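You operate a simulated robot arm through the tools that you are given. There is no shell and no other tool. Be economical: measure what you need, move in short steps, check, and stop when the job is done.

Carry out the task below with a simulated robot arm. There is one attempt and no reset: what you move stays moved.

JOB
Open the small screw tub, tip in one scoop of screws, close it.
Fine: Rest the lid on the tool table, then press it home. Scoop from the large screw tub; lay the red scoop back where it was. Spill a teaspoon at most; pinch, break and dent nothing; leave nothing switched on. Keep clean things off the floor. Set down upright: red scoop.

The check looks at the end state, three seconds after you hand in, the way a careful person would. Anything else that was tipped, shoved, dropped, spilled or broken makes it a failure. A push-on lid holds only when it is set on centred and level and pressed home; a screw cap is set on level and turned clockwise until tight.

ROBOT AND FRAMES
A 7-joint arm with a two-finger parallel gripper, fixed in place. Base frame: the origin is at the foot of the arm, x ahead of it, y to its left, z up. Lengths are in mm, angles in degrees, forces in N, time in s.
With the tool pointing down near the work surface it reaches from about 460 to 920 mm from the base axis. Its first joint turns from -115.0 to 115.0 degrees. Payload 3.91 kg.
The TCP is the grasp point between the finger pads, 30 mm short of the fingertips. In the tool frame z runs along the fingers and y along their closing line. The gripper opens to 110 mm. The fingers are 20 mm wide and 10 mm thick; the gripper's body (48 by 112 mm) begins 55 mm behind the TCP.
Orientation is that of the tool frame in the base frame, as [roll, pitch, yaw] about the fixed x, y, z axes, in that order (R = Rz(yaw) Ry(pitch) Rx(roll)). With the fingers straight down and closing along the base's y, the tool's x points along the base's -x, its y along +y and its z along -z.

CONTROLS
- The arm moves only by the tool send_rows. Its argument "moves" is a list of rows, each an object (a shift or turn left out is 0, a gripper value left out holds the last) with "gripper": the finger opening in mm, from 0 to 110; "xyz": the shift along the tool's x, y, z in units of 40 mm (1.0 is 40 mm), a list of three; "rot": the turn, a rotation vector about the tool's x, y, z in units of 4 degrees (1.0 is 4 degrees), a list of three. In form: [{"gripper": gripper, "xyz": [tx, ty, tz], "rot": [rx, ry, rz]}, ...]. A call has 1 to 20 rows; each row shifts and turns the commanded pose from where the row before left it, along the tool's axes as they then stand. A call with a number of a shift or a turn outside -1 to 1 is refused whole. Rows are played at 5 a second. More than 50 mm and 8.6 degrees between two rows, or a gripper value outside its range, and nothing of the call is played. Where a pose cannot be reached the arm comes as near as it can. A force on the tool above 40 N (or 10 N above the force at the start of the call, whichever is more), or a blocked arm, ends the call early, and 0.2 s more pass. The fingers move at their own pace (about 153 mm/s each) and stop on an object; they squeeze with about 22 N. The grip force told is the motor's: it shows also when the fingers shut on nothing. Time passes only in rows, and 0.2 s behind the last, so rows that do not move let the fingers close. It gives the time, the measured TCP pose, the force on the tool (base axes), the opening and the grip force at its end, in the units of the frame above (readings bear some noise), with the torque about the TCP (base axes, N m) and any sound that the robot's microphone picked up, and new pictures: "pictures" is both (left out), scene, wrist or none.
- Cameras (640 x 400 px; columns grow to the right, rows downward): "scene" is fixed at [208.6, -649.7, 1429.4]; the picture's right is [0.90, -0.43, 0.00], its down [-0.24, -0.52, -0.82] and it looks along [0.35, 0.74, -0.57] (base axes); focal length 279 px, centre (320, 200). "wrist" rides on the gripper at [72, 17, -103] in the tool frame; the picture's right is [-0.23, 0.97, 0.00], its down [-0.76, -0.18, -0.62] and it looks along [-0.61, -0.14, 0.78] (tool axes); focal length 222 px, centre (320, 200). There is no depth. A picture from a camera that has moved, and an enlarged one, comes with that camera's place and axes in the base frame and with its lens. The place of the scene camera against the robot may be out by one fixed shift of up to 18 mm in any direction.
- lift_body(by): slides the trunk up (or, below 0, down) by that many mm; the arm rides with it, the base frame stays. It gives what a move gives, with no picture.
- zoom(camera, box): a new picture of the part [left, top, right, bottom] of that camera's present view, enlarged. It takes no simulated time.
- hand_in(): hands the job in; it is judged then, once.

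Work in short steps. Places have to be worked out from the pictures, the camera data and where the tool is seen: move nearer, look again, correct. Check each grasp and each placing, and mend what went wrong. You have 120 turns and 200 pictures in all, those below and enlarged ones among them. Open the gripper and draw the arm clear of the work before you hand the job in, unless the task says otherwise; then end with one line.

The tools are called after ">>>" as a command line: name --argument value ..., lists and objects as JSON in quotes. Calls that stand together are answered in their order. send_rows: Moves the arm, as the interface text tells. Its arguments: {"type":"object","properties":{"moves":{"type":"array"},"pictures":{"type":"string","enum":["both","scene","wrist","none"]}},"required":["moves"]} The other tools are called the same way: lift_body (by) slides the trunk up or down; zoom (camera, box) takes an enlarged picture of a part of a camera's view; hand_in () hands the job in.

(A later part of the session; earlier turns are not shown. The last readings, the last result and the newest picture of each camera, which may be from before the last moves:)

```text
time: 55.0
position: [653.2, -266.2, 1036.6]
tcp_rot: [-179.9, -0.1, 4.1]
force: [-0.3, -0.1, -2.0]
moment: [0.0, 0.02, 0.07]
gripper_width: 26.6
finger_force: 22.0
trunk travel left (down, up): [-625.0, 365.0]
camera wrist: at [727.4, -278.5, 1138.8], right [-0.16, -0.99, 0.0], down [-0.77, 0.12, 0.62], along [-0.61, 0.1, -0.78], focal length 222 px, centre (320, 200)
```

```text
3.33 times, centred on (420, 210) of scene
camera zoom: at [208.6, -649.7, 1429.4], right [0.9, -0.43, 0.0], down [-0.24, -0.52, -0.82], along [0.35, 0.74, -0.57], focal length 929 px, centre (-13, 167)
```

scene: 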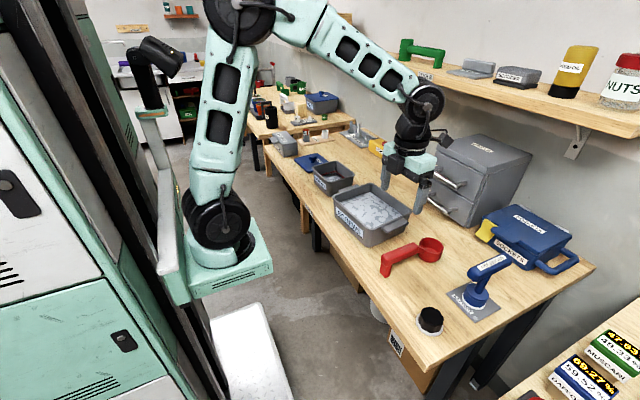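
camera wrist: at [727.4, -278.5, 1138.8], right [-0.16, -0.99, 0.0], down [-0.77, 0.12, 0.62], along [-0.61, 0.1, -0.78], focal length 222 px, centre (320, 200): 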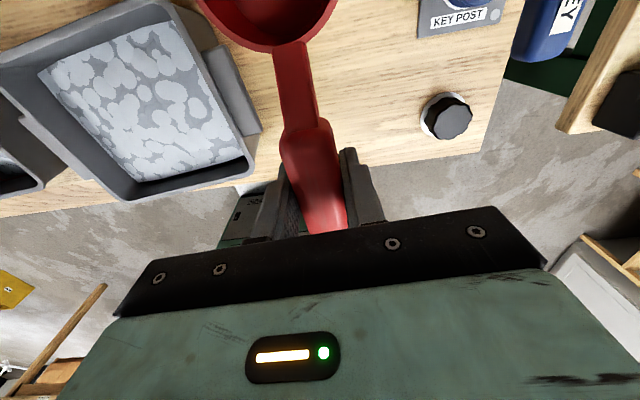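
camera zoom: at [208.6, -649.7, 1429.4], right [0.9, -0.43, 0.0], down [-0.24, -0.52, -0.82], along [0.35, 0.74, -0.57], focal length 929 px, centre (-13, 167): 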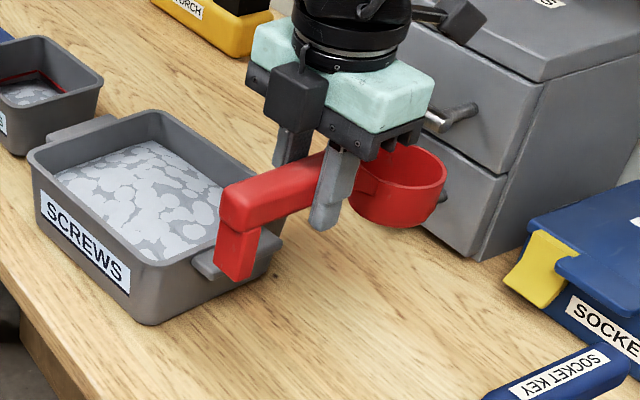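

Held level. I back off 40 mm from the drawers and turn the scoop 180° so that the cup points toward the robot.

>>> send_rows --moves '[{"xyz": [-0.6, 0, 0]}, {"xyz": [-0.6, 0, 0]}, {"rot": [0, 0, -1]}, {"rot": [0, 0, -1]}, {"rot": [0, 0, -1]}, {"rot": [0, 0, -1]}, {"rot": [0, 0, -1]}, {"rot": [0, 0, -1]}, {"rot": [0, 0, -1]}, {"rot": [0, 0, -1]}, {"rot": [0, 0, -1]}, {"rot": [0, 0, -1]}, {"rot": [0, 0, -1]}, {"rot": [0, 0, -1]}, {"rot": [0, 0, -1]}, {"rot": [0, 0, -1]}, {"rot": [0, 0, -1]}, {"rot": [0, 0, -1]}]' --pictures "none"

>>> send_rows --moves '[{"rot": [0, 0, -1]}, {"rot": [0, 0, -1]}, {"rot": [0, 0, -1]}, {"rot": [0, 0, -1]}, {"rot": [0, 0, -1]}, {"rot": [0, 0, -1]}, {"rot": [0, 0, -1]}, {"rot": [0, 0, -1]}, {"rot": [0, 0, -1]}, {"rot": [0, 0, -1]}, {"rot": [0, 0, -1]}, {"rot": [0, 0, -1]}, {"rot": [0, 0, -1]}, {"rot": [0, 0, -1]}, {"rot": [0, 0, -1]}, {"rot": [0, 0, -1]}]' --pictures "none"

>>> send_rows --moves '[{"rot": [0, 0, -1]}, {"rot": [0, 0, -1]}, {"rot": [0, 0, -1]}, {"rot": [0, 0, -1]}, {"rot": [0, 0, -1]}, {"rot": [0, 0, -1]}, {"rot": [0, 0, -1]}, {"rot": [0, 0, -1]}, {"rot": [0, 0, -1]}, {"rot": [0, 0, -1]}, {"rot": [0, 0, -1]}, {"rot": [0, 0, -1]}, {"rot": [0, 0, -1]}, {}]' --pictures "both"

```text
time: 58.8
position: [606.1, -271.2, 1036.6]
tcp_rot: [179.9, -0.2, 68.1]
force: [0.4, 1.3, -0.3]
moment: [0.02, 0.02, 0.01]
gripper_width: 26.6
finger_force: 21.7
trunk travel left (down, up): [-625.0, 365.0]
```

```text
time: 62.1
position: [606.7, -272.0, 1036.7]
tcp_rot: [179.8, 0.1, 132.0]
force: [0.4, 0.2, -1.8]
moment: [-0.01, 0.0, 0.0]
gripper_width: 26.7
finger_force: 22.2
trunk travel left (down, up): [-625.0, 365.0]
```

```text
time: 65.2
position: [606.4, -271.2, 1036.8]
tcp_rot: [179.9, 0.1, -176.1]
force: [-1.0, -0.5, -0.3]
moment: [0.02, 0.0, -0.01]
gripper_width: 26.5
finger_force: 21.7
trunk travel left (down, up): [-625.0, 365.0]
camera wrist: at [533.0, -260.5, 1139.6], right [0.16, 0.99, 0.0], down [0.77, -0.12, 0.62], along [0.62, -0.1, -0.78], focal length 222 px, centre (320, 200)
```

scene: 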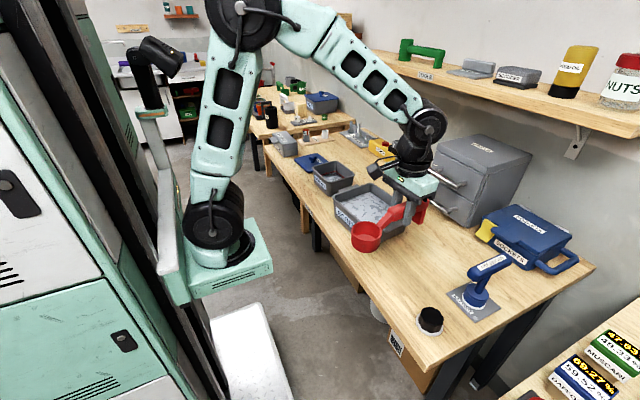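
wrist: 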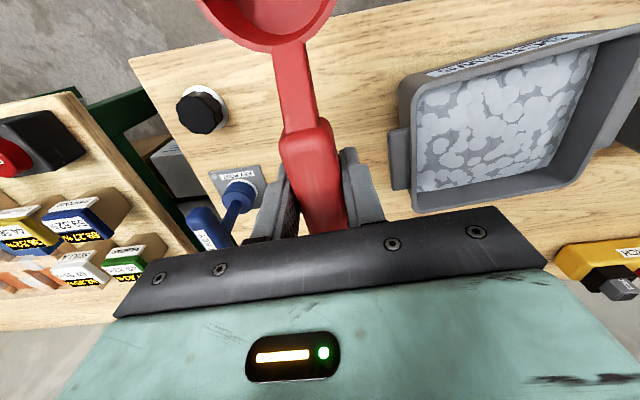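

Cup now faces the robot. I enlarge the wrist view to fix the large tub's position better.

>>> zoom --camera "wrist" --box '[380, 20, 640, 230]'

```text
1.90 times, centred on (510, 125) of wrist
camera zoom: at [533.0, -260.5, 1139.6], right [0.16, 0.99, 0.0], down [0.77, -0.12, 0.62], along [0.62, -0.1, -0.78], focal length 423 px, centre (-42, 343)
```

zoom: 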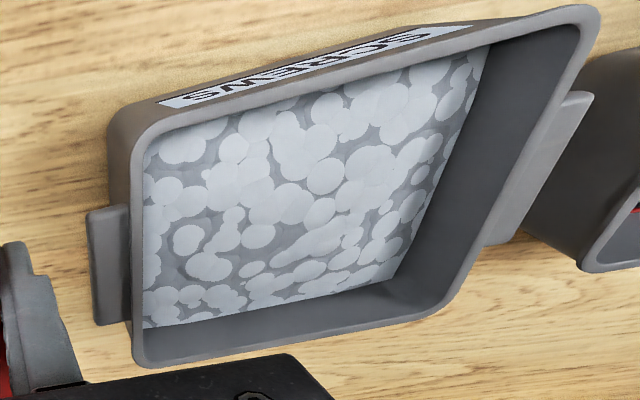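

Tub re-measured: centre ≈(669,-68), yaw ≈4.4°, inner length along x ≈150. I move the scoop over the far half, then tilt cup-down 60° above the tub.

>>> send_rows --moves '[{"xyz": [-0.5, 0.8, -0.4]}, {"xyz": [-0.5, 0.9, 0]}, {"xyz": [-0.5, 0.9, 0]}, {"xyz": [-0.5, 0.9, 0]}, {"xyz": [-0.5, 0.9, 0]}, {"xyz": [-0.45, 0.56, 0]}, {}]' --pictures "none"

>>> send_rows --moves '[{"rot": [0, -1, 0]}, {"rot": [0, -1, 0]}, {"rot": [0, -1, 0]}, {"rot": [0, -1, 0]}, {"rot": [0, -1, 0]}, {"rot": [0, -1, 0]}, {"rot": [0, -1, 0]}, {"rot": [0, -1, 0]}, {"rot": [0, -1, 0]}, {"rot": [0, -1, 0]}, {"rot": [0, -1, 0]}, {"rot": [0, -1, 0]}, {"rot": [0, -1, 0]}, {"rot": [0, -1, 0]}, {"rot": [0, -1, 0]}, {}]' --pictures "both"

>>> zoom --camera "scene" --box '[320, 150, 440, 250]'

```text
time: 66.8
position: [711.0, -62.6, 1054.3]
tcp_rot: [179.9, 0.0, -176.0]
force: [-0.6, -0.4, -1.7]
moment: [-0.03, -0.03, 0.0]
gripper_width: 26.6
finger_force: 22.2
trunk travel left (down, up): [-625.0, 365.0]
```

```text
time: 70.2
position: [710.6, -66.0, 1054.3]
tcp_rot: [179.8, 60.2, -176.2]
force: [0.1, -0.4, -1.4]
moment: [0.0, 0.04, -0.01]
gripper_width: 26.8
finger_force: 21.7
trunk travel left (down, up): [-625.0, 365.0]
camera wrist: at [584.7, -58.1, 1041.4], right [0.05, 0.98, 0.2], down [-0.15, -0.19, 0.97], along [0.99, -0.07, 0.14], focal length 222 px, centre (320, 200)
```

scene: 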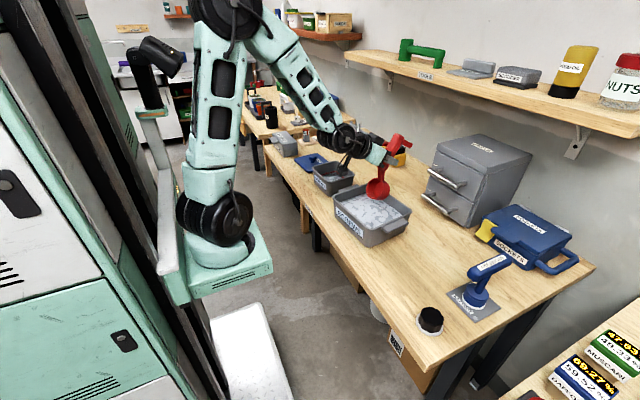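
wrist: 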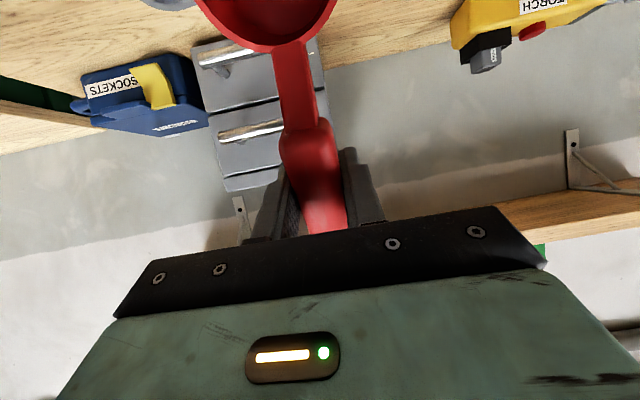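

```text
4.00 times, centred on (380, 200) of scene
camera zoom: at [208.6, -649.7, 1429.4], right [0.9, -0.43, 0.0], down [-0.24, -0.52, -0.82], along [0.35, 0.74, -0.57], focal length 1114 px, centre (80, 200)
```

zoom: 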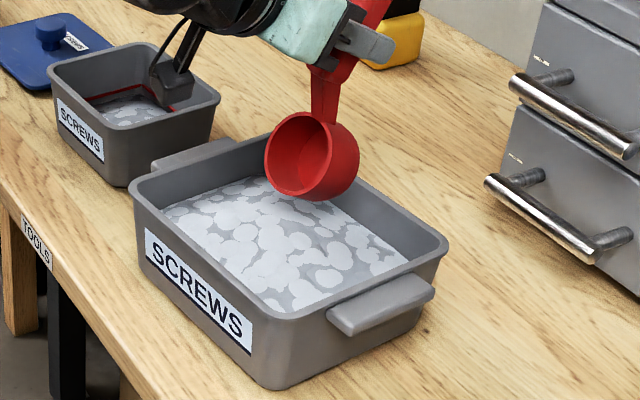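

The tilted cup hangs over the tub's far half. I lower 60 mm vertically and check.

>>> send_rows --moves '[{"xyz": [0.65, 0, 0.375]}, {"xyz": [0.65, 0, 0.375]}, {}]' --pictures "none"

>>> zoom --camera "scene" --box '[320, 150, 440, 250]'

```text
time: 71.0
position: [710.1, -64.3, 993.5]
tcp_rot: [179.8, 60.2, -176.2]
force: [-0.4, -0.7, -0.7]
moment: [0.03, 0.02, 0.02]
gripper_width: 26.7
finger_force: 21.7
trunk travel left (down, up): [-625.0, 365.0]
```

```text
4.00 times, centred on (380, 200) of scene
camera zoom: at [208.6, -649.7, 1429.4], right [0.9, -0.43, 0.0], down [-0.24, -0.52, -0.82], along [0.35, 0.74, -0.57], focal length 1114 px, centre (80, 200)
```

zoom: 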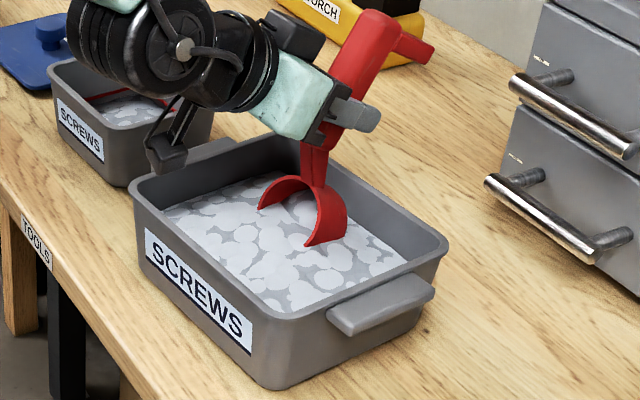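

The cup is already about half immersed (lip ≈27 mm under the surface) with no resistance, so the depth suffices. I push it 45 mm toward the robot through the screws.

>>> send_rows --moves '[{"xyz": [0.14, 0, -0.244]}, {"xyz": [0.14, 0, -0.244]}, {"xyz": [0.14, 0, -0.244]}, {"xyz": [0.14, 0, -0.244]}, {}]' --pictures "none"

>>> zoom --camera "scene" --box '[320, 150, 440, 250]'

```text
time: 72.2
position: [672.8, -68.4, 993.2]
tcp_rot: [179.9, 60.0, -176.2]
force: [0.0, 0.6, -0.4]
moment: [-0.02, 0.0, 0.03]
gripper_width: 26.8
finger_force: 22.5
out of reach, approached as far as the arm can: row 4
trunk travel left (down, up): [-625.0, 365.0]
```

```text
4.00 times, centred on (380, 200) of scene
camera zoom: at [208.6, -649.7, 1429.4], right [0.9, -0.43, 0.0], down [-0.24, -0.52, -0.82], along [0.35, 0.74, -0.57], focal length 1114 px, centre (80, 200)
```

zoom: 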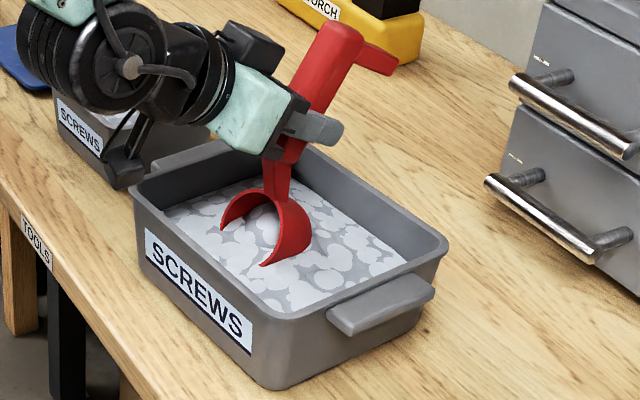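

Screws are heaped in the cup. I now rotate it level step by step while drawing the hand outward so the cup swings up inside the tub.

>>> send_rows --moves '[{"xyz": [-0.072, 0, 0.074], "rot": [0, 1, 0]}, {"xyz": [-0.077, 0, 0.069], "rot": [0, 1, 0]}, {"xyz": [-0.081, 0, 0.063], "rot": [0, 1, 0]}, {"xyz": [-0.085, 0, 0.058], "rot": [0, 1, 0]}, {"xyz": [-0.089, 0, 0.051], "rot": [0, 1, 0]}, {"xyz": [-0.093, 0, 0.045], "rot": [0, 1, 0]}, {"xyz": [-0.096, 0, 0.039], "rot": [0, 1, 0]}, {"xyz": [-0.098, 0, 0.032], "rot": [0, 1, 0]}, {"xyz": [-0.1, 0, 0.025], "rot": [0, 1, 0]}, {"xyz": [-0.101, 0, 0.018], "rot": [0, 1, 0]}, {"xyz": [-0.102, 0, 0.011], "rot": [0, 1, 0]}, {"xyz": [-0.103, 0, 0.004], "rot": [0, 1, 0]}, {"xyz": [-0.103, 0, -0.004], "rot": [0, 1, 0]}, {"xyz": [-0.102, 0, -0.011], "rot": [0, 1, 0]}, {"xyz": [-0.101, 0, -0.018], "rot": [0, 1, 0]}, {}]' --pictures "wrist"

>>> zoom --camera "scene" --box '[320, 150, 440, 250]'

```text
time: 75.5
position: [732.1, -64.7, 1009.8]
tcp_rot: [179.9, 0.1, -176.0]
force: [-0.6, 0.0, -2.5]
moment: [0.01, 0.01, 0.02]
gripper_width: 26.7
finger_force: 22.4
trunk travel left (down, up): [-625.0, 365.0]
camera wrist: at [659.3, -52.9, 1112.6], right [0.16, 0.99, 0.0], down [0.77, -0.13, 0.62], along [0.62, -0.1, -0.78], focal length 222 px, centre (320, 200)
```

wrist: 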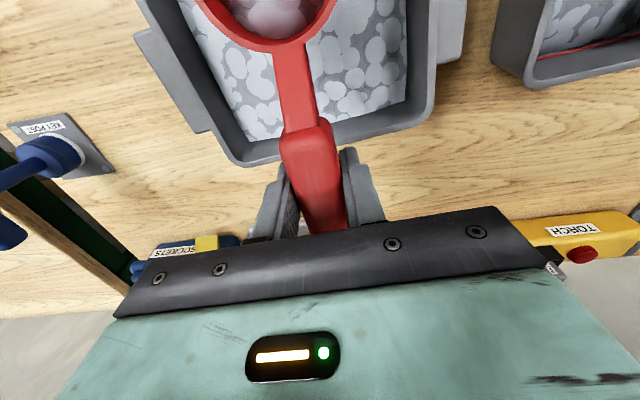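

```text
4.00 times, centred on (380, 200) of scene
camera zoom: at [208.6, -649.7, 1429.4], right [0.9, -0.43, 0.0], down [-0.24, -0.52, -0.82], along [0.35, 0.74, -0.57], focal length 1114 px, centre (80, 200)
```

zoom: 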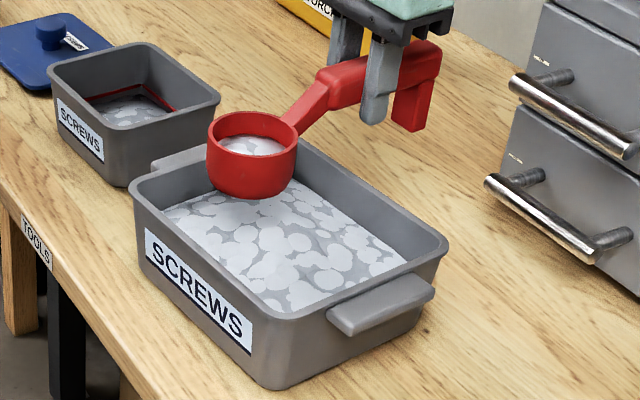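

The cup is level with screws in it. I zoom to judge the fill.

>>> zoom --camera "scene" --box '[350, 170, 410, 210]'

>>> zoom --camera "wrist" --box '[180, 0, 360, 110]'

```text
10.00 times, centred on (380, 190) of scene
camera zoom: at [208.6, -649.7, 1429.4], right [0.9, -0.43, 0.0], down [-0.24, -0.52, -0.82], along [0.35, 0.74, -0.57], focal length 2786 px, centre (-280, 300)
```

zoom: 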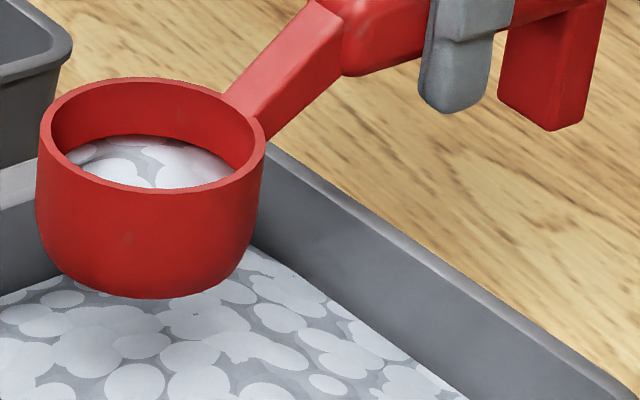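

```text
3.56 times, centred on (270, 55) of wrist
camera zoom: at [659.3, -52.9, 1112.6], right [0.16, 0.99, 0.0], down [0.77, -0.13, 0.62], along [0.62, -0.1, -0.78], focal length 790 px, centre (498, 716)
```

zoom: 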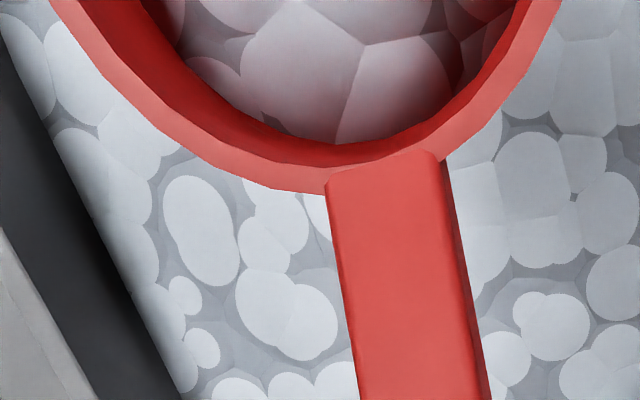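

The cup is only about half full. I'll dip once more with a shallower exit tilt: shift back 18 mm, tilt to 24°, and lower while watching the handle's leg against the tub rim.

>>> send_rows --moves '[{"xyz": [-0.45, 0, 0]}, {"rot": [0, -1, 0]}, {"rot": [0, -1, 0]}, {"rot": [0, -1, 0]}, {"rot": [0, -1, 0]}, {"rot": [0, -1, 0]}, {"rot": [0, -1, 0]}, {"xyz": [0.2, 0, 0.45]}, {"xyz": [0.2, 0, 0.45]}, {}]' --pictures "none"

>>> zoom --camera "scene" --box '[330, 140, 440, 230]'

```text
time: 77.8
position: [750.4, -60.2, 968.7]
tcp_rot: [179.9, 24.1, -176.1]
force: [-0.2, 0.4, -1.8]
moment: [-0.01, -0.01, -0.02]
gripper_width: 27.0
finger_force: 21.8
trunk travel left (down, up): [-625.0, 365.0]
```

```text
4.44 times, centred on (385, 185) of scene
camera zoom: at [208.6, -649.7, 1429.4], right [0.9, -0.43, 0.0], down [-0.24, -0.52, -0.82], along [0.35, 0.74, -0.57], focal length 1238 px, centre (31, 267)
```

zoom: 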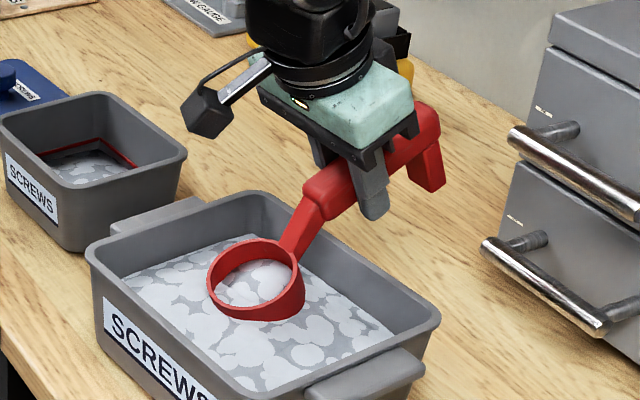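

The lip is about 15 mm above the surface, and the leg about 40 mm above the rim. I lower 25 mm more and push forward 15 mm.

>>> send_rows --moves '[{"xyz": [0.127, 0, 0.285]}, {"xyz": [0.127, 0, 0.285]}, {"xyz": [0.17, 0, -0.075]}, {"xyz": [0.17, 0, -0.075]}, {}]' --pictures "none"

>>> zoom --camera "scene" --box '[330, 140, 440, 230]'

```text
time: 79.0
position: [734.7, -61.7, 945.2]
tcp_rot: [180.0, 24.0, -176.1]
force: [0.2, -0.9, -1.1]
moment: [0.05, -0.03, -0.01]
gripper_width: 26.8
finger_force: 21.6
trunk travel left (down, up): [-625.0, 365.0]
```

```text
4.44 times, centred on (385, 185) of scene
camera zoom: at [208.6, -649.7, 1429.4], right [0.9, -0.43, 0.0], down [-0.24, -0.52, -0.82], along [0.35, 0.74, -0.57], focal length 1238 px, centre (31, 267)
```

zoom: 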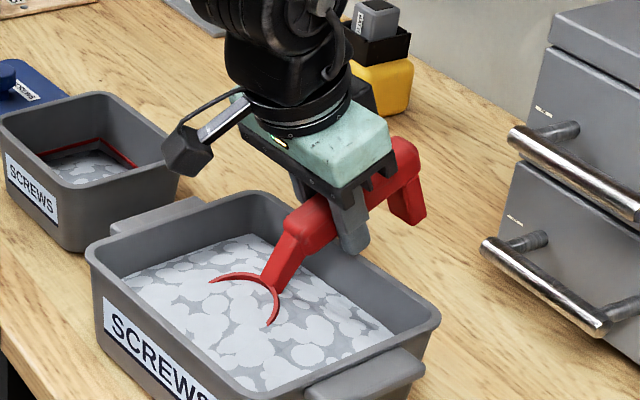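

The lip is well under. I level it out now with a shallow exit, retreating slightly, and then raise.

>>> send_rows --moves '[{"xyz": [-0.068, 0, 0.03], "rot": [0, 1, 0]}, {"xyz": [-0.07, 0, 0.026], "rot": [0, 1, 0]}, {"xyz": [-0.072, 0, 0.021], "rot": [0, 1, 0]}, {"xyz": [-0.089, 0, -0.058], "rot": [0, 1, 0]}, {"xyz": [-0.085, 0, -0.064], "rot": [0, 1, 0]}, {"xyz": [-0.08, 0, -0.07], "rot": [0, 1, 0]}, {"xyz": [0, 0, -0.4]}, {"xyz": [0, 0, -0.8]}, {}]' --pictures "none"

>>> zoom --camera "scene" --box '[340, 160, 420, 210]'

```text
time: 81.0
position: [753.4, -61.8, 1000.6]
tcp_rot: [180.0, 0.1, -176.0]
force: [-1.0, 0.5, -2.4]
moment: [-0.01, 0.0, -0.01]
gripper_width: 26.9
finger_force: 21.9
trunk travel left (down, up): [-625.0, 365.0]
```

```text
8.00 times, centred on (380, 185) of scene
camera zoom: at [208.6, -649.7, 1429.4], right [0.9, -0.43, 0.0], down [-0.24, -0.52, -0.82], along [0.35, 0.74, -0.57], focal length 2229 px, centre (-160, 320)
```

zoom: 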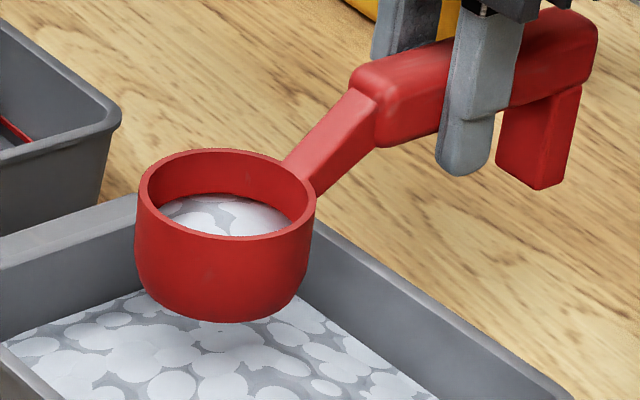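

The surface sits at the same height as before, so this is evidently the scoop's full measure. I raise a little and carry it level to the small tub.

>>> send_rows --moves '[{"xyz": [0, 0, -0.4]}, {"xyz": [-0.1, 0.4, -0.2]}, {"xyz": [-0.12, 0.6, 0]}, {"xyz": [-0.12, 0.6, 0]}, {"xyz": [-0.12, 0.6, 0]}, {"xyz": [-0.12, 0.6, 0]}, {"xyz": [-0.12, 0.6, 0]}, {"xyz": [-0.12, 0.6, 0]}, {"xyz": [-0.12, 0.6, 0]}, {"xyz": [-0.12, 0.6, 0]}, {"xyz": [-0.12, 0.6, 0]}, {"xyz": [-0.05, 0.4, 0]}, {"xyz": [0, 0.15, 0]}, {}]' --pictures "wrist"

>>> zoom --camera "scene" --box '[290, 110, 430, 210]'

```text
time: 84.0
position: [784.9, 195.7, 1026.7]
tcp_rot: [179.9, 0.0, -176.0]
force: [0.4, 0.2, -1.7]
moment: [0.01, -0.01, -0.02]
gripper_width: 27.1
finger_force: 22.7
trunk travel left (down, up): [-625.0, 365.0]
camera wrist: at [712.2, 206.1, 1129.1], right [0.16, 0.99, 0.0], down [0.77, -0.13, 0.62], along [0.62, -0.1, -0.78], focal length 222 px, centre (320, 200)
```

wrist: 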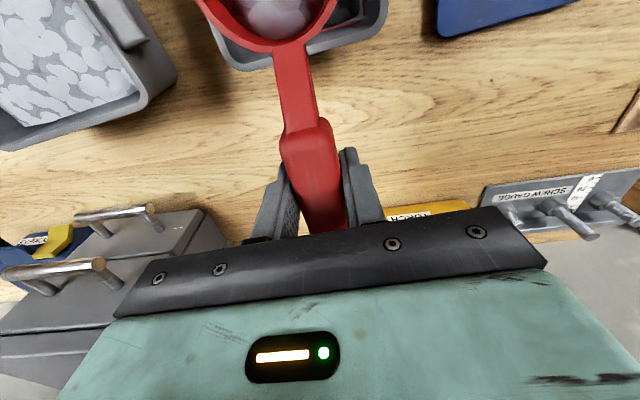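

```text
4.00 times, centred on (360, 160) of scene
camera zoom: at [208.6, -649.7, 1429.4], right [0.9, -0.43, 0.0], down [-0.24, -0.52, -0.82], along [0.35, 0.74, -0.57], focal length 1114 px, centre (160, 360)
```

zoom: 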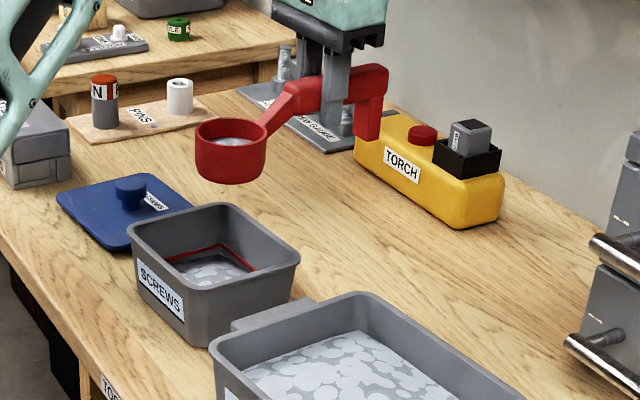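

Cup is level over the tub. I tilt to 40° while keeping the lip over the tub's middle, then check that the pour lands inside.

>>> send_rows --moves '[{"xyz": [-0.016, 0, 0.112], "rot": [0, -1, 0]}, {"xyz": [-0.008, 0, 0.113], "rot": [0, -1, 0]}, {"xyz": [0, 0, 0.113], "rot": [0, -1, 0]}, {"xyz": [0.008, 0, 0.113], "rot": [0, -1, 0]}, {"xyz": [0.015, 0, 0.112], "rot": [0, -1, 0]}, {"xyz": [0.023, 0, 0.111], "rot": [0, -1, 0]}, {"xyz": [0.058, 0, -0.223], "rot": [0, -1, 0]}, {"xyz": [0.042, 0, -0.227], "rot": [0, -1, 0]}, {"xyz": [0.026, 0, -0.229], "rot": [0, -1, 0]}, {"xyz": [0.01, 0, -0.23], "rot": [0, -1, 0]}]' --pictures "none"

>>> zoom --camera "scene" --box '[290, 110, 430, 210]'

```text
time: 86.2
position: [765.8, 193.0, 1027.8]
tcp_rot: [179.8, 40.1, -176.1]
force: [0.8, -0.3, -2.3]
moment: [-0.02, 0.03, 0.02]
gripper_width: 26.7
finger_force: 21.5
trunk travel left (down, up): [-625.0, 365.0]
```

```text
4.00 times, centred on (360, 160) of scene
camera zoom: at [208.6, -649.7, 1429.4], right [0.9, -0.43, 0.0], down [-0.24, -0.52, -0.82], along [0.35, 0.74, -0.57], focal length 1114 px, centre (160, 360)
```

zoom: 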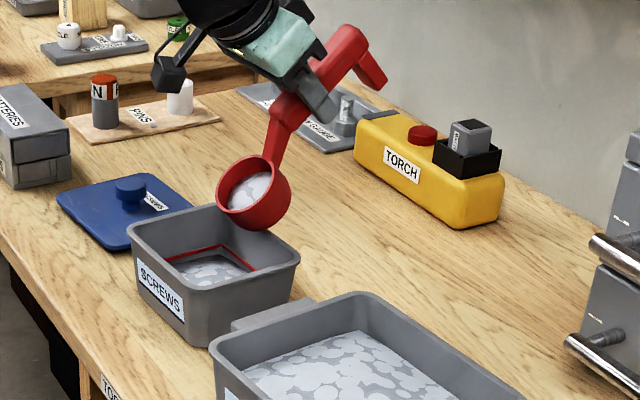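

The load still holds and the lip is over the tub. I continue to 60° and check.

>>> send_rows --moves '[{"xyz": [0.091, 0, -0.19], "rot": [0, -1, 0]}, {"xyz": [0.078, 0, -0.196], "rot": [0, -1, 0]}, {"xyz": [0.064, 0, -0.2], "rot": [0, -1, 0]}, {"xyz": [0.05, 0, -0.205], "rot": [0, -1, 0]}, {"xyz": [0.036, 0, -0.208], "rot": [0, -1, 0]}]' --pictures "none"

>>> zoom --camera "scene" --box '[290, 110, 430, 210]'

```text
time: 87.4
position: [772.0, 102.7, 1053.0]
tcp_rot: [178.7, 60.0, 173.2]
force: [0.7, -1.1, -1.8]
moment: [0.05, 0.01, 0.11]
gripper_width: 26.8
finger_force: 21.8
trunk travel left (down, up): [-625.0, 365.0]
stopped in row 5: the arm was blocked; the commanded pose is now the measured one
```

```text
4.00 times, centred on (360, 160) of scene
camera zoom: at [208.6, -649.7, 1429.4], right [0.9, -0.43, 0.0], down [-0.24, -0.52, -0.82], along [0.35, 0.74, -0.57], focal length 1114 px, centre (160, 360)
```

zoom: 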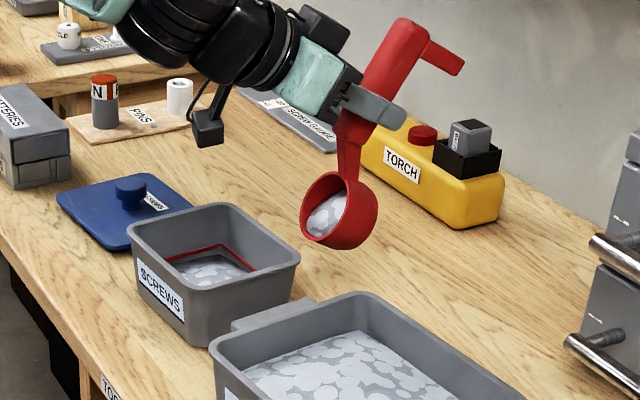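

The arm took a joint re-configuration and swung the cup off to the side; the load is still in. I untilt immediately before anything falls.

>>> send_rows --moves '[{"rot": [0, 1, 0]}, {"rot": [0, 1, 0]}, {"rot": [0, 1, 0]}, {"rot": [0, 1, 0]}, {"rot": [0, 1, 0]}, {"rot": [0, 1, 0]}, {}]' --pictures "both"

>>> zoom --camera "scene" --box '[290, 110, 430, 210]'

```text
time: 89.0
position: [768.1, 108.9, 1049.6]
tcp_rot: [179.6, 35.9, 174.9]
force: [-0.2, 0.0, -1.6]
moment: [0.03, 0.01, 0.01]
gripper_width: 26.8
finger_force: 21.6
trunk travel left (down, up): [-625.0, 365.0]
camera wrist: at [651.1, 135.9, 1091.0], right [0.27, 0.95, 0.14], down [0.23, -0.2, 0.95], along [0.94, -0.22, -0.28], focal length 222 px, centre (320, 200)
```

scene: 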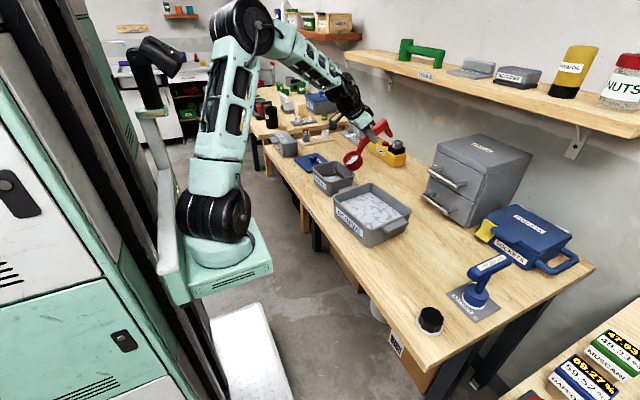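
wrist: 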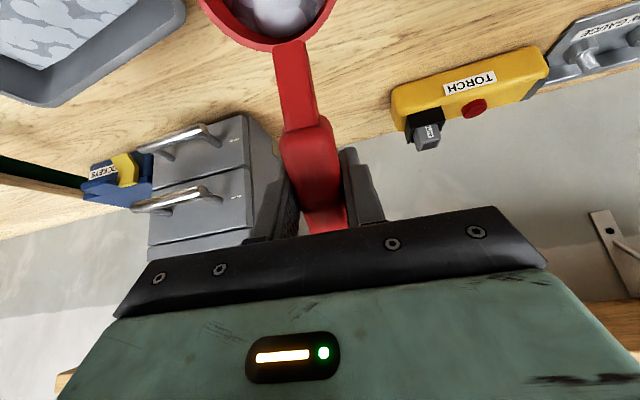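

```text
4.00 times, centred on (360, 160) of scene
camera zoom: at [208.6, -649.7, 1429.4], right [0.9, -0.43, 0.0], down [-0.24, -0.52, -0.82], along [0.35, 0.74, -0.57], focal length 1114 px, centre (160, 360)
```

zoom: 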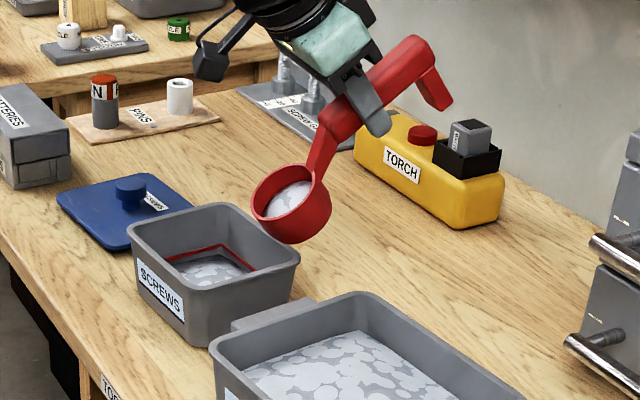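

The load looks intact and nothing was touched. The flip seems to come from the wrist singularity when tool and arm lie in one plane; I level out and yaw the scoop ~25° off that plane before pouring.

>>> send_rows --moves '[{"rot": [0, 1, 0]}, {"rot": [0, 1, 0]}, {"rot": [0, 1, 0]}, {"rot": [0, 1, 0]}, {"rot": [0, 1, 0]}, {"rot": [0, 1, 0]}, {"rot": [0, 1, 0]}, {"rot": [0, 1, 0]}, {"rot": [0, 1, 0]}, {"rot": [0, 0, 1]}, {"rot": [0, 0, 1]}, {"rot": [0, 0, 1]}, {"rot": [0, 0, 1]}, {"rot": [0, 0, 1]}, {"rot": [0, 0, 1]}, {}]' --pictures "both"

>>> zoom --camera "scene" --box '[310, 120, 410, 200]'

```text
time: 92.4
position: [766.8, 108.5, 1049.1]
tcp_rot: [179.7, -0.1, 150.9]
force: [0.0, 1.3, -1.3]
moment: [-0.01, -0.02, 0.0]
gripper_width: 26.9
finger_force: 22.2
trunk travel left (down, up): [-625.0, 365.0]
camera wrist: at [713.3, 157.6, 1152.0], right [0.67, 0.74, 0.0], down [0.58, -0.53, 0.62], along [0.46, -0.42, -0.78], focal length 222 px, centre (320, 200)
```

scene: 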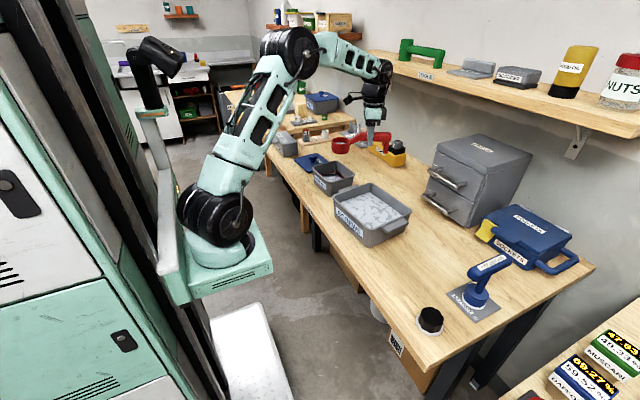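
wrist: 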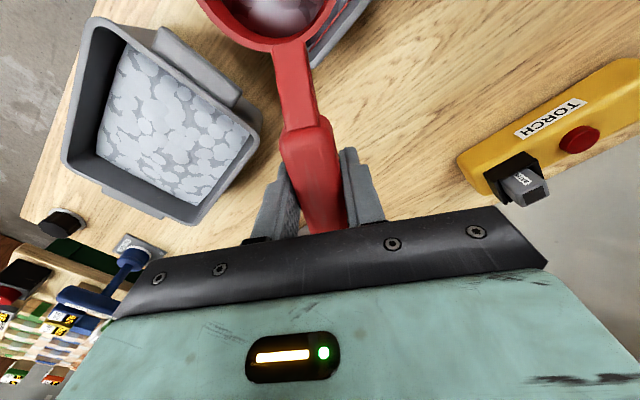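

```text
5.00 times, centred on (360, 160) of scene
camera zoom: at [208.6, -649.7, 1429.4], right [0.9, -0.43, 0.0], down [-0.24, -0.52, -0.82], along [0.35, 0.74, -0.57], focal length 1393 px, centre (120, 400)
```

zoom: 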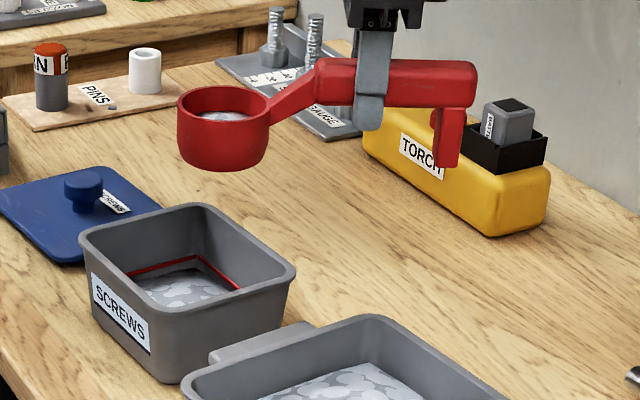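

Load intact. I position with the lip over the tub's middle and tilt to 24° with the new heading.

>>> send_rows --moves '[{"xyz": [0.125, 0.25, 0.2]}, {"xyz": [0.125, 0.25, 0.2]}, {"xyz": [0.005, 0, 0.137], "rot": [0, -1, 0]}, {"xyz": [0.014, 0, 0.137], "rot": [0, -1, 0]}, {"xyz": [0.024, 0, 0.135], "rot": [0, -1, 0]}, {"xyz": [0.033, 0, 0.133], "rot": [0, -1, 0]}, {"xyz": [0.042, 0, 0.131], "rot": [0, -1, 0]}, {"xyz": [0.051, 0, 0.127], "rot": [0, -1, 0]}, {}]' --pictures "none"

>>> zoom --camera "scene" --box '[310, 120, 410, 200]'

```text
time: 94.4
position: [768.5, 132.2, 1000.5]
tcp_rot: [179.7, 24.0, 150.8]
force: [0.1, -0.2, -0.7]
moment: [0.03, 0.01, 0.0]
gripper_width: 26.7
finger_force: 21.4
trunk travel left (down, up): [-625.0, 365.0]
```

```text
5.00 times, centred on (360, 160) of scene
camera zoom: at [208.6, -649.7, 1429.4], right [0.9, -0.43, 0.0], down [-0.24, -0.52, -0.82], along [0.35, 0.74, -0.57], focal length 1393 px, centre (120, 400)
```

zoom: 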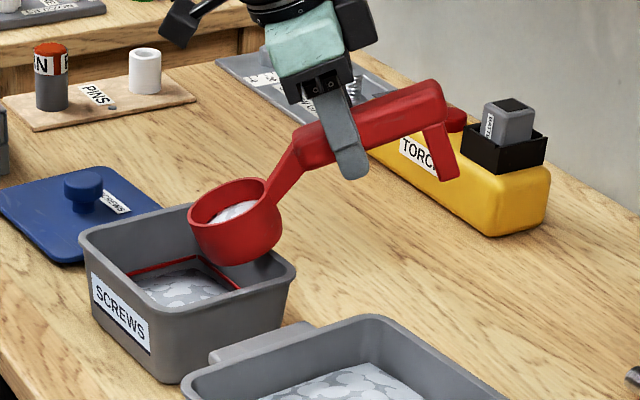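

Position is good. I go on in fine 2° steps to 48°.

>>> send_rows --moves '[{"xyz": [0.021, 0, -0.105], "rot": [0, -0.5, 0]}, {"xyz": [0.021, 0, -0.105], "rot": [0, -0.5, 0]}, {"xyz": [0.021, 0, -0.105], "rot": [0, -0.5, 0]}, {"xyz": [0.021, 0, -0.105], "rot": [0, -0.5, 0]}, {"xyz": [0.021, 0, -0.105], "rot": [0, -0.5, 0]}, {"xyz": [0.021, 0, -0.105], "rot": [0, -0.5, 0]}, {"xyz": [0.024, 0, -0.106], "rot": [0, -0.5, 0]}, {"xyz": [0.024, 0, -0.106], "rot": [0, -0.5, 0]}, {"xyz": [0.024, 0, -0.106], "rot": [0, -0.5, 0]}, {"xyz": [0.024, 0, -0.106], "rot": [0, -0.5, 0]}, {"xyz": [0.024, 0, -0.106], "rot": [0, -0.5, 0]}, {"xyz": [0.024, 0, -0.106], "rot": [0, -0.5, 0]}]' --pictures "none"

>>> zoom --camera "scene" --box '[310, 120, 410, 200]'

```text
time: 97.0
position: [734.7, 151.3, 1036.4]
tcp_rot: [179.6, 48.0, 150.6]
force: [0.3, -0.7, -1.2]
moment: [0.02, 0.03, -0.02]
gripper_width: 26.7
finger_force: 22.1
trunk travel left (down, up): [-625.0, 365.0]
```

```text
5.00 times, centred on (360, 160) of scene
camera zoom: at [208.6, -649.7, 1429.4], right [0.9, -0.43, 0.0], down [-0.24, -0.52, -0.82], along [0.35, 0.74, -0.57], focal length 1393 px, centre (120, 400)
```

zoom: 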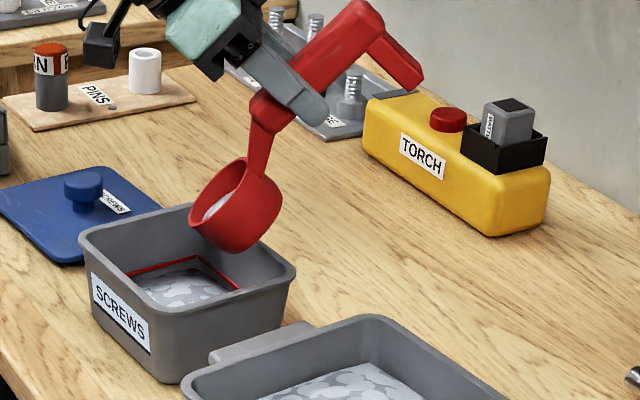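

Tracking well. I continue to 60° with the same fine steps, lowering the lip a little.

>>> send_rows --moves '[{"xyz": [0.026, 0, -0.108], "rot": [0, -0.5, 0]}, {"xyz": [0.026, 0, -0.108], "rot": [0, -0.5, 0]}, {"xyz": [0.026, 0, -0.108], "rot": [0, -0.5, 0]}, {"xyz": [0.026, 0, -0.108], "rot": [0, -0.5, 0]}, {"xyz": [0.026, 0, -0.108], "rot": [0, -0.5, 0]}, {"xyz": [0.026, 0, -0.108], "rot": [0, -0.5, 0]}]' --pictures "none"

>>> zoom --camera "scene" --box '[310, 120, 410, 200]'

```text
time: 98.6
position: [738.3, 113.0, 1046.2]
tcp_rot: [179.5, 60.0, 145.1]
force: [0.6, 0.3, -2.8]
moment: [0.0, -0.01, -0.02]
gripper_width: 26.7
finger_force: 21.6
trunk travel left (down, up): [-625.0, 365.0]
stopped in row 6: the arm was blocked; the commanded pose is now the measured one
```

```text
5.00 times, centred on (360, 160) of scene
camera zoom: at [208.6, -649.7, 1429.4], right [0.9, -0.43, 0.0], down [-0.24, -0.52, -0.82], along [0.35, 0.74, -0.57], focal length 1393 px, centre (120, 400)
```

zoom: 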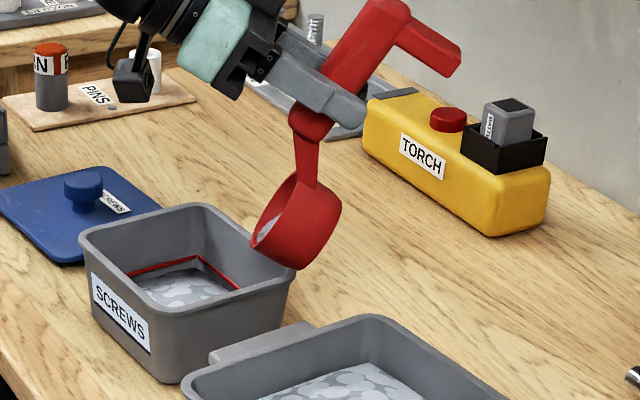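

The arm balked again right at 60°, drifting the cup ~45 mm, load still in. I keep this configuration, move the lip slowly back over the tub's middle and see whether it follows.

>>> send_rows --moves '[{"xyz": [0.05, 0.05, -0.087]}, {"xyz": [0.05, 0.05, -0.087]}, {"xyz": [0.05, 0.05, -0.087]}, {"xyz": [0.05, 0.05, -0.087]}, {}]' --pictures "scene"

>>> zoom --camera "scene" --box '[310, 120, 410, 200]'

```text
time: 99.8
position: [734.4, 119.8, 1046.9]
tcp_rot: [179.5, 59.9, 144.0]
force: [-0.6, -0.2, -1.3]
moment: [0.04, 0.04, 0.03]
gripper_width: 26.6
finger_force: 21.5
trunk travel left (down, up): [-625.0, 365.0]
```

scene: 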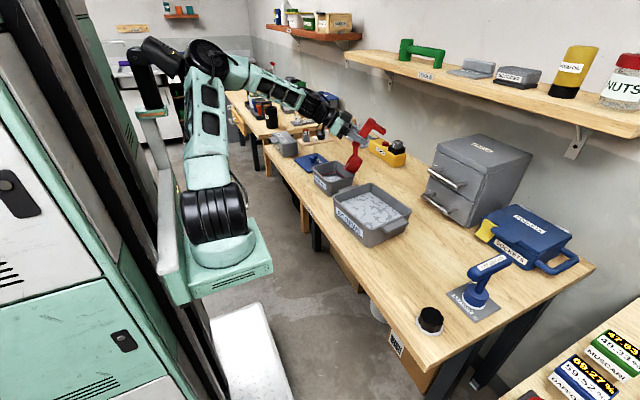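

```text
5.00 times, centred on (360, 160) of scene
camera zoom: at [208.6, -649.7, 1429.4], right [0.9, -0.43, 0.0], down [-0.24, -0.52, -0.82], along [0.35, 0.74, -0.57], focal length 1393 px, centre (120, 400)
```

zoom: 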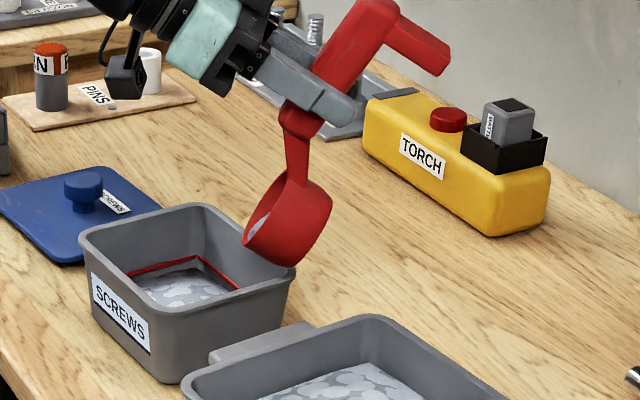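

The arm's elbow has swung toward the mast, which is what blocks. I level out again, and will instead tip from the side (hand over the large tub side), which keeps the elbow clear.

>>> send_rows --moves '[{"rot": [0, 1, 0]}, {"rot": [0, 1, 0]}, {"rot": [0, 1, 0]}, {"rot": [0, 1, 0]}, {"rot": [0, 1, 0]}, {"rot": [0, 1, 0]}, {"rot": [0, 1, 0]}, {"rot": [0, 1, 0]}, {"rot": [0, 1, 0]}, {"rot": [0, 1, 0]}, {"rot": [0, 1, 0]}, {"rot": [0, 1, 0]}, {"rot": [0, 1, 0]}, {"rot": [0, 1, 0]}, {"rot": [0, 1, 0]}, {}]' --pictures "scene"

>>> zoom --camera "scene" --box '[310, 110, 410, 190]'

```text
time: 103.2
position: [728.2, 130.6, 1045.1]
tcp_rot: [179.7, -0.1, 145.5]
force: [0.3, 0.3, -1.3]
moment: [-0.01, -0.02, 0.01]
gripper_width: 26.5
finger_force: 22.0
trunk travel left (down, up): [-625.0, 365.0]
```

scene: 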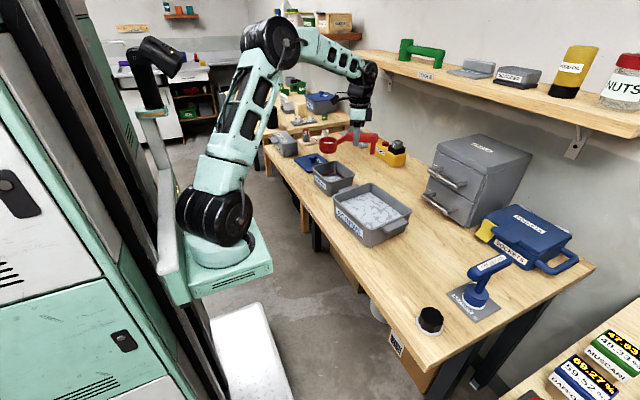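

```text
5.00 times, centred on (360, 150) of scene
camera zoom: at [208.6, -649.7, 1429.4], right [0.9, -0.43, 0.0], down [-0.24, -0.52, -0.82], along [0.35, 0.74, -0.57], focal length 1393 px, centre (120, 450)
```

zoom: 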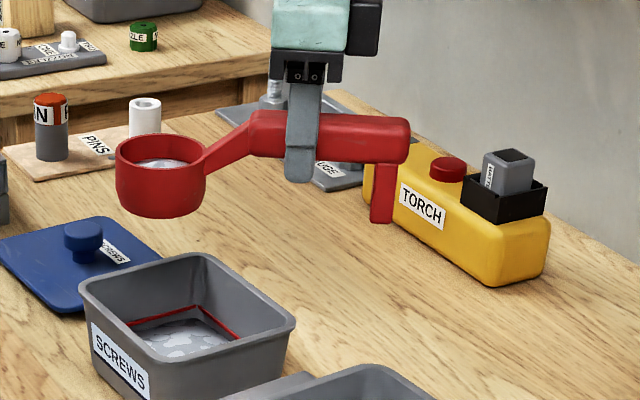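

Load still complete. I yaw the scoop to about 240° (cup pointing -y/-x).

>>> send_rows --moves '[{"rot": [0, 0, -1]}, {"rot": [0, 0, -1]}, {"rot": [0, 0, -1]}, {"rot": [0, 0, -1]}, {"rot": [0, 0, -1]}, {"rot": [0, 0, -1]}, {"rot": [0, 0, -1]}, {"rot": [0, 0, -1]}, {"rot": [0, 0, -1]}, {"rot": [0, 0, -1]}, {"rot": [0, 0, -1]}, {"rot": [0, 0, -1]}, {"rot": [0, 0, -1]}, {"rot": [0, 0, -1]}, {"rot": [0, 0, -1]}, {"rot": [0, 0, -1]}, {"rot": [0, 0, -1]}, {"rot": [0, 0, -1]}, {"rot": [0, 0, -1]}, {"rot": [0, 0, -1]}]' --pictures "none"

>>> send_rows --moves '[{"rot": [0, 0, -1]}, {"rot": [0, 0, -1]}, {"rot": [0, 0, -1]}, {"rot": [0, 0, -0.6]}, {}]' --pictures "none"

```text
time: 107.4
position: [728.6, 130.4, 1045.8]
tcp_rot: [179.9, 0.3, -134.3]
force: [0.2, 0.4, -1.3]
moment: [0.02, -0.01, 0.02]
gripper_width: 26.8
finger_force: 21.6
trunk travel left (down, up): [-625.0, 365.0]
```

```text
time: 108.6
position: [728.5, 130.5, 1045.6]
tcp_rot: [179.9, 0.2, -120.0]
force: [-0.5, -0.6, -1.7]
moment: [0.01, -0.01, 0.02]
gripper_width: 26.7
finger_force: 22.0
trunk travel left (down, up): [-625.0, 365.0]
```

Now I translate so the cup comes over the small tub from its +y side, and tilt to 24°.

>>> send_rows --moves '[{"xyz": [-0.664, 0.404, 0]}, {"xyz": [-0.664, 0.404, 0]}, {"xyz": [-0.664, 0.404, 0.1]}, {"xyz": [-0.664, 0.404, 0.1]}, {"xyz": [-0.664, 0.404, 0.1]}, {"xyz": [0.005, 0, 0.137], "rot": [0, -1, 0]}, {"xyz": [0.014, 0, 0.137], "rot": [0, -1, 0]}, {"xyz": [0.024, 0, 0.135], "rot": [0, -1, 0]}, {"xyz": [0.033, 0, 0.133], "rot": [0, -1, 0]}, {"xyz": [0.042, 0, 0.131], "rot": [0, -1, 0]}, {"xyz": [0.051, 0, 0.127], "rot": [0, -1, 0]}, {}]' --pictures "scene"

>>> zoom --camera "scene" --box '[300, 110, 400, 190]'

```text
time: 111.2
position: [724.4, 284.6, 1002.2]
tcp_rot: [-179.9, 24.3, -120.0]
force: [-0.1, -0.4, -1.8]
moment: [0.0, 0.01, 0.02]
gripper_width: 26.7
finger_force: 22.2
trunk travel left (down, up): [-625.0, 365.0]
```

scene: 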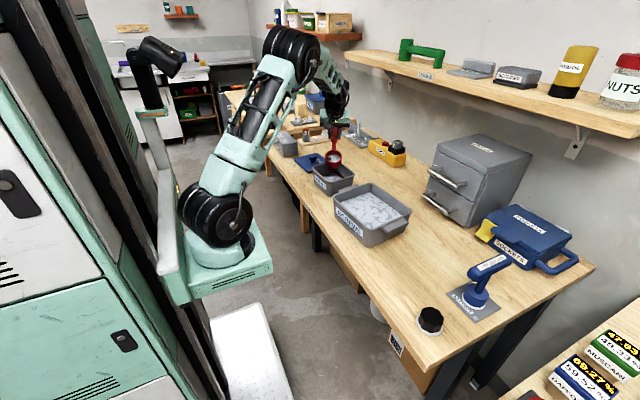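

```text
5.00 times, centred on (350, 150) of scene
camera zoom: at [208.6, -649.7, 1429.4], right [0.9, -0.43, 0.0], down [-0.24, -0.52, -0.82], along [0.35, 0.74, -0.57], focal length 1393 px, centre (170, 450)
```

zoom: 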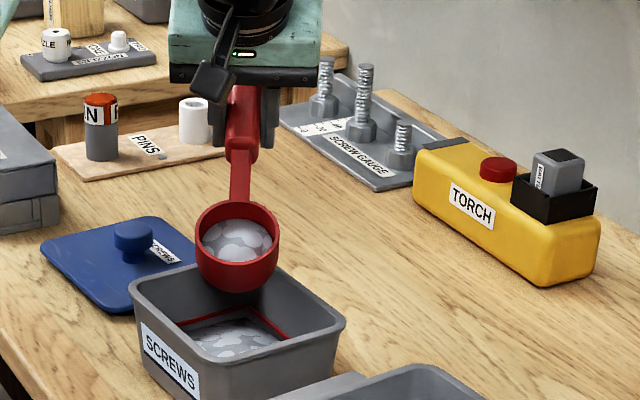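

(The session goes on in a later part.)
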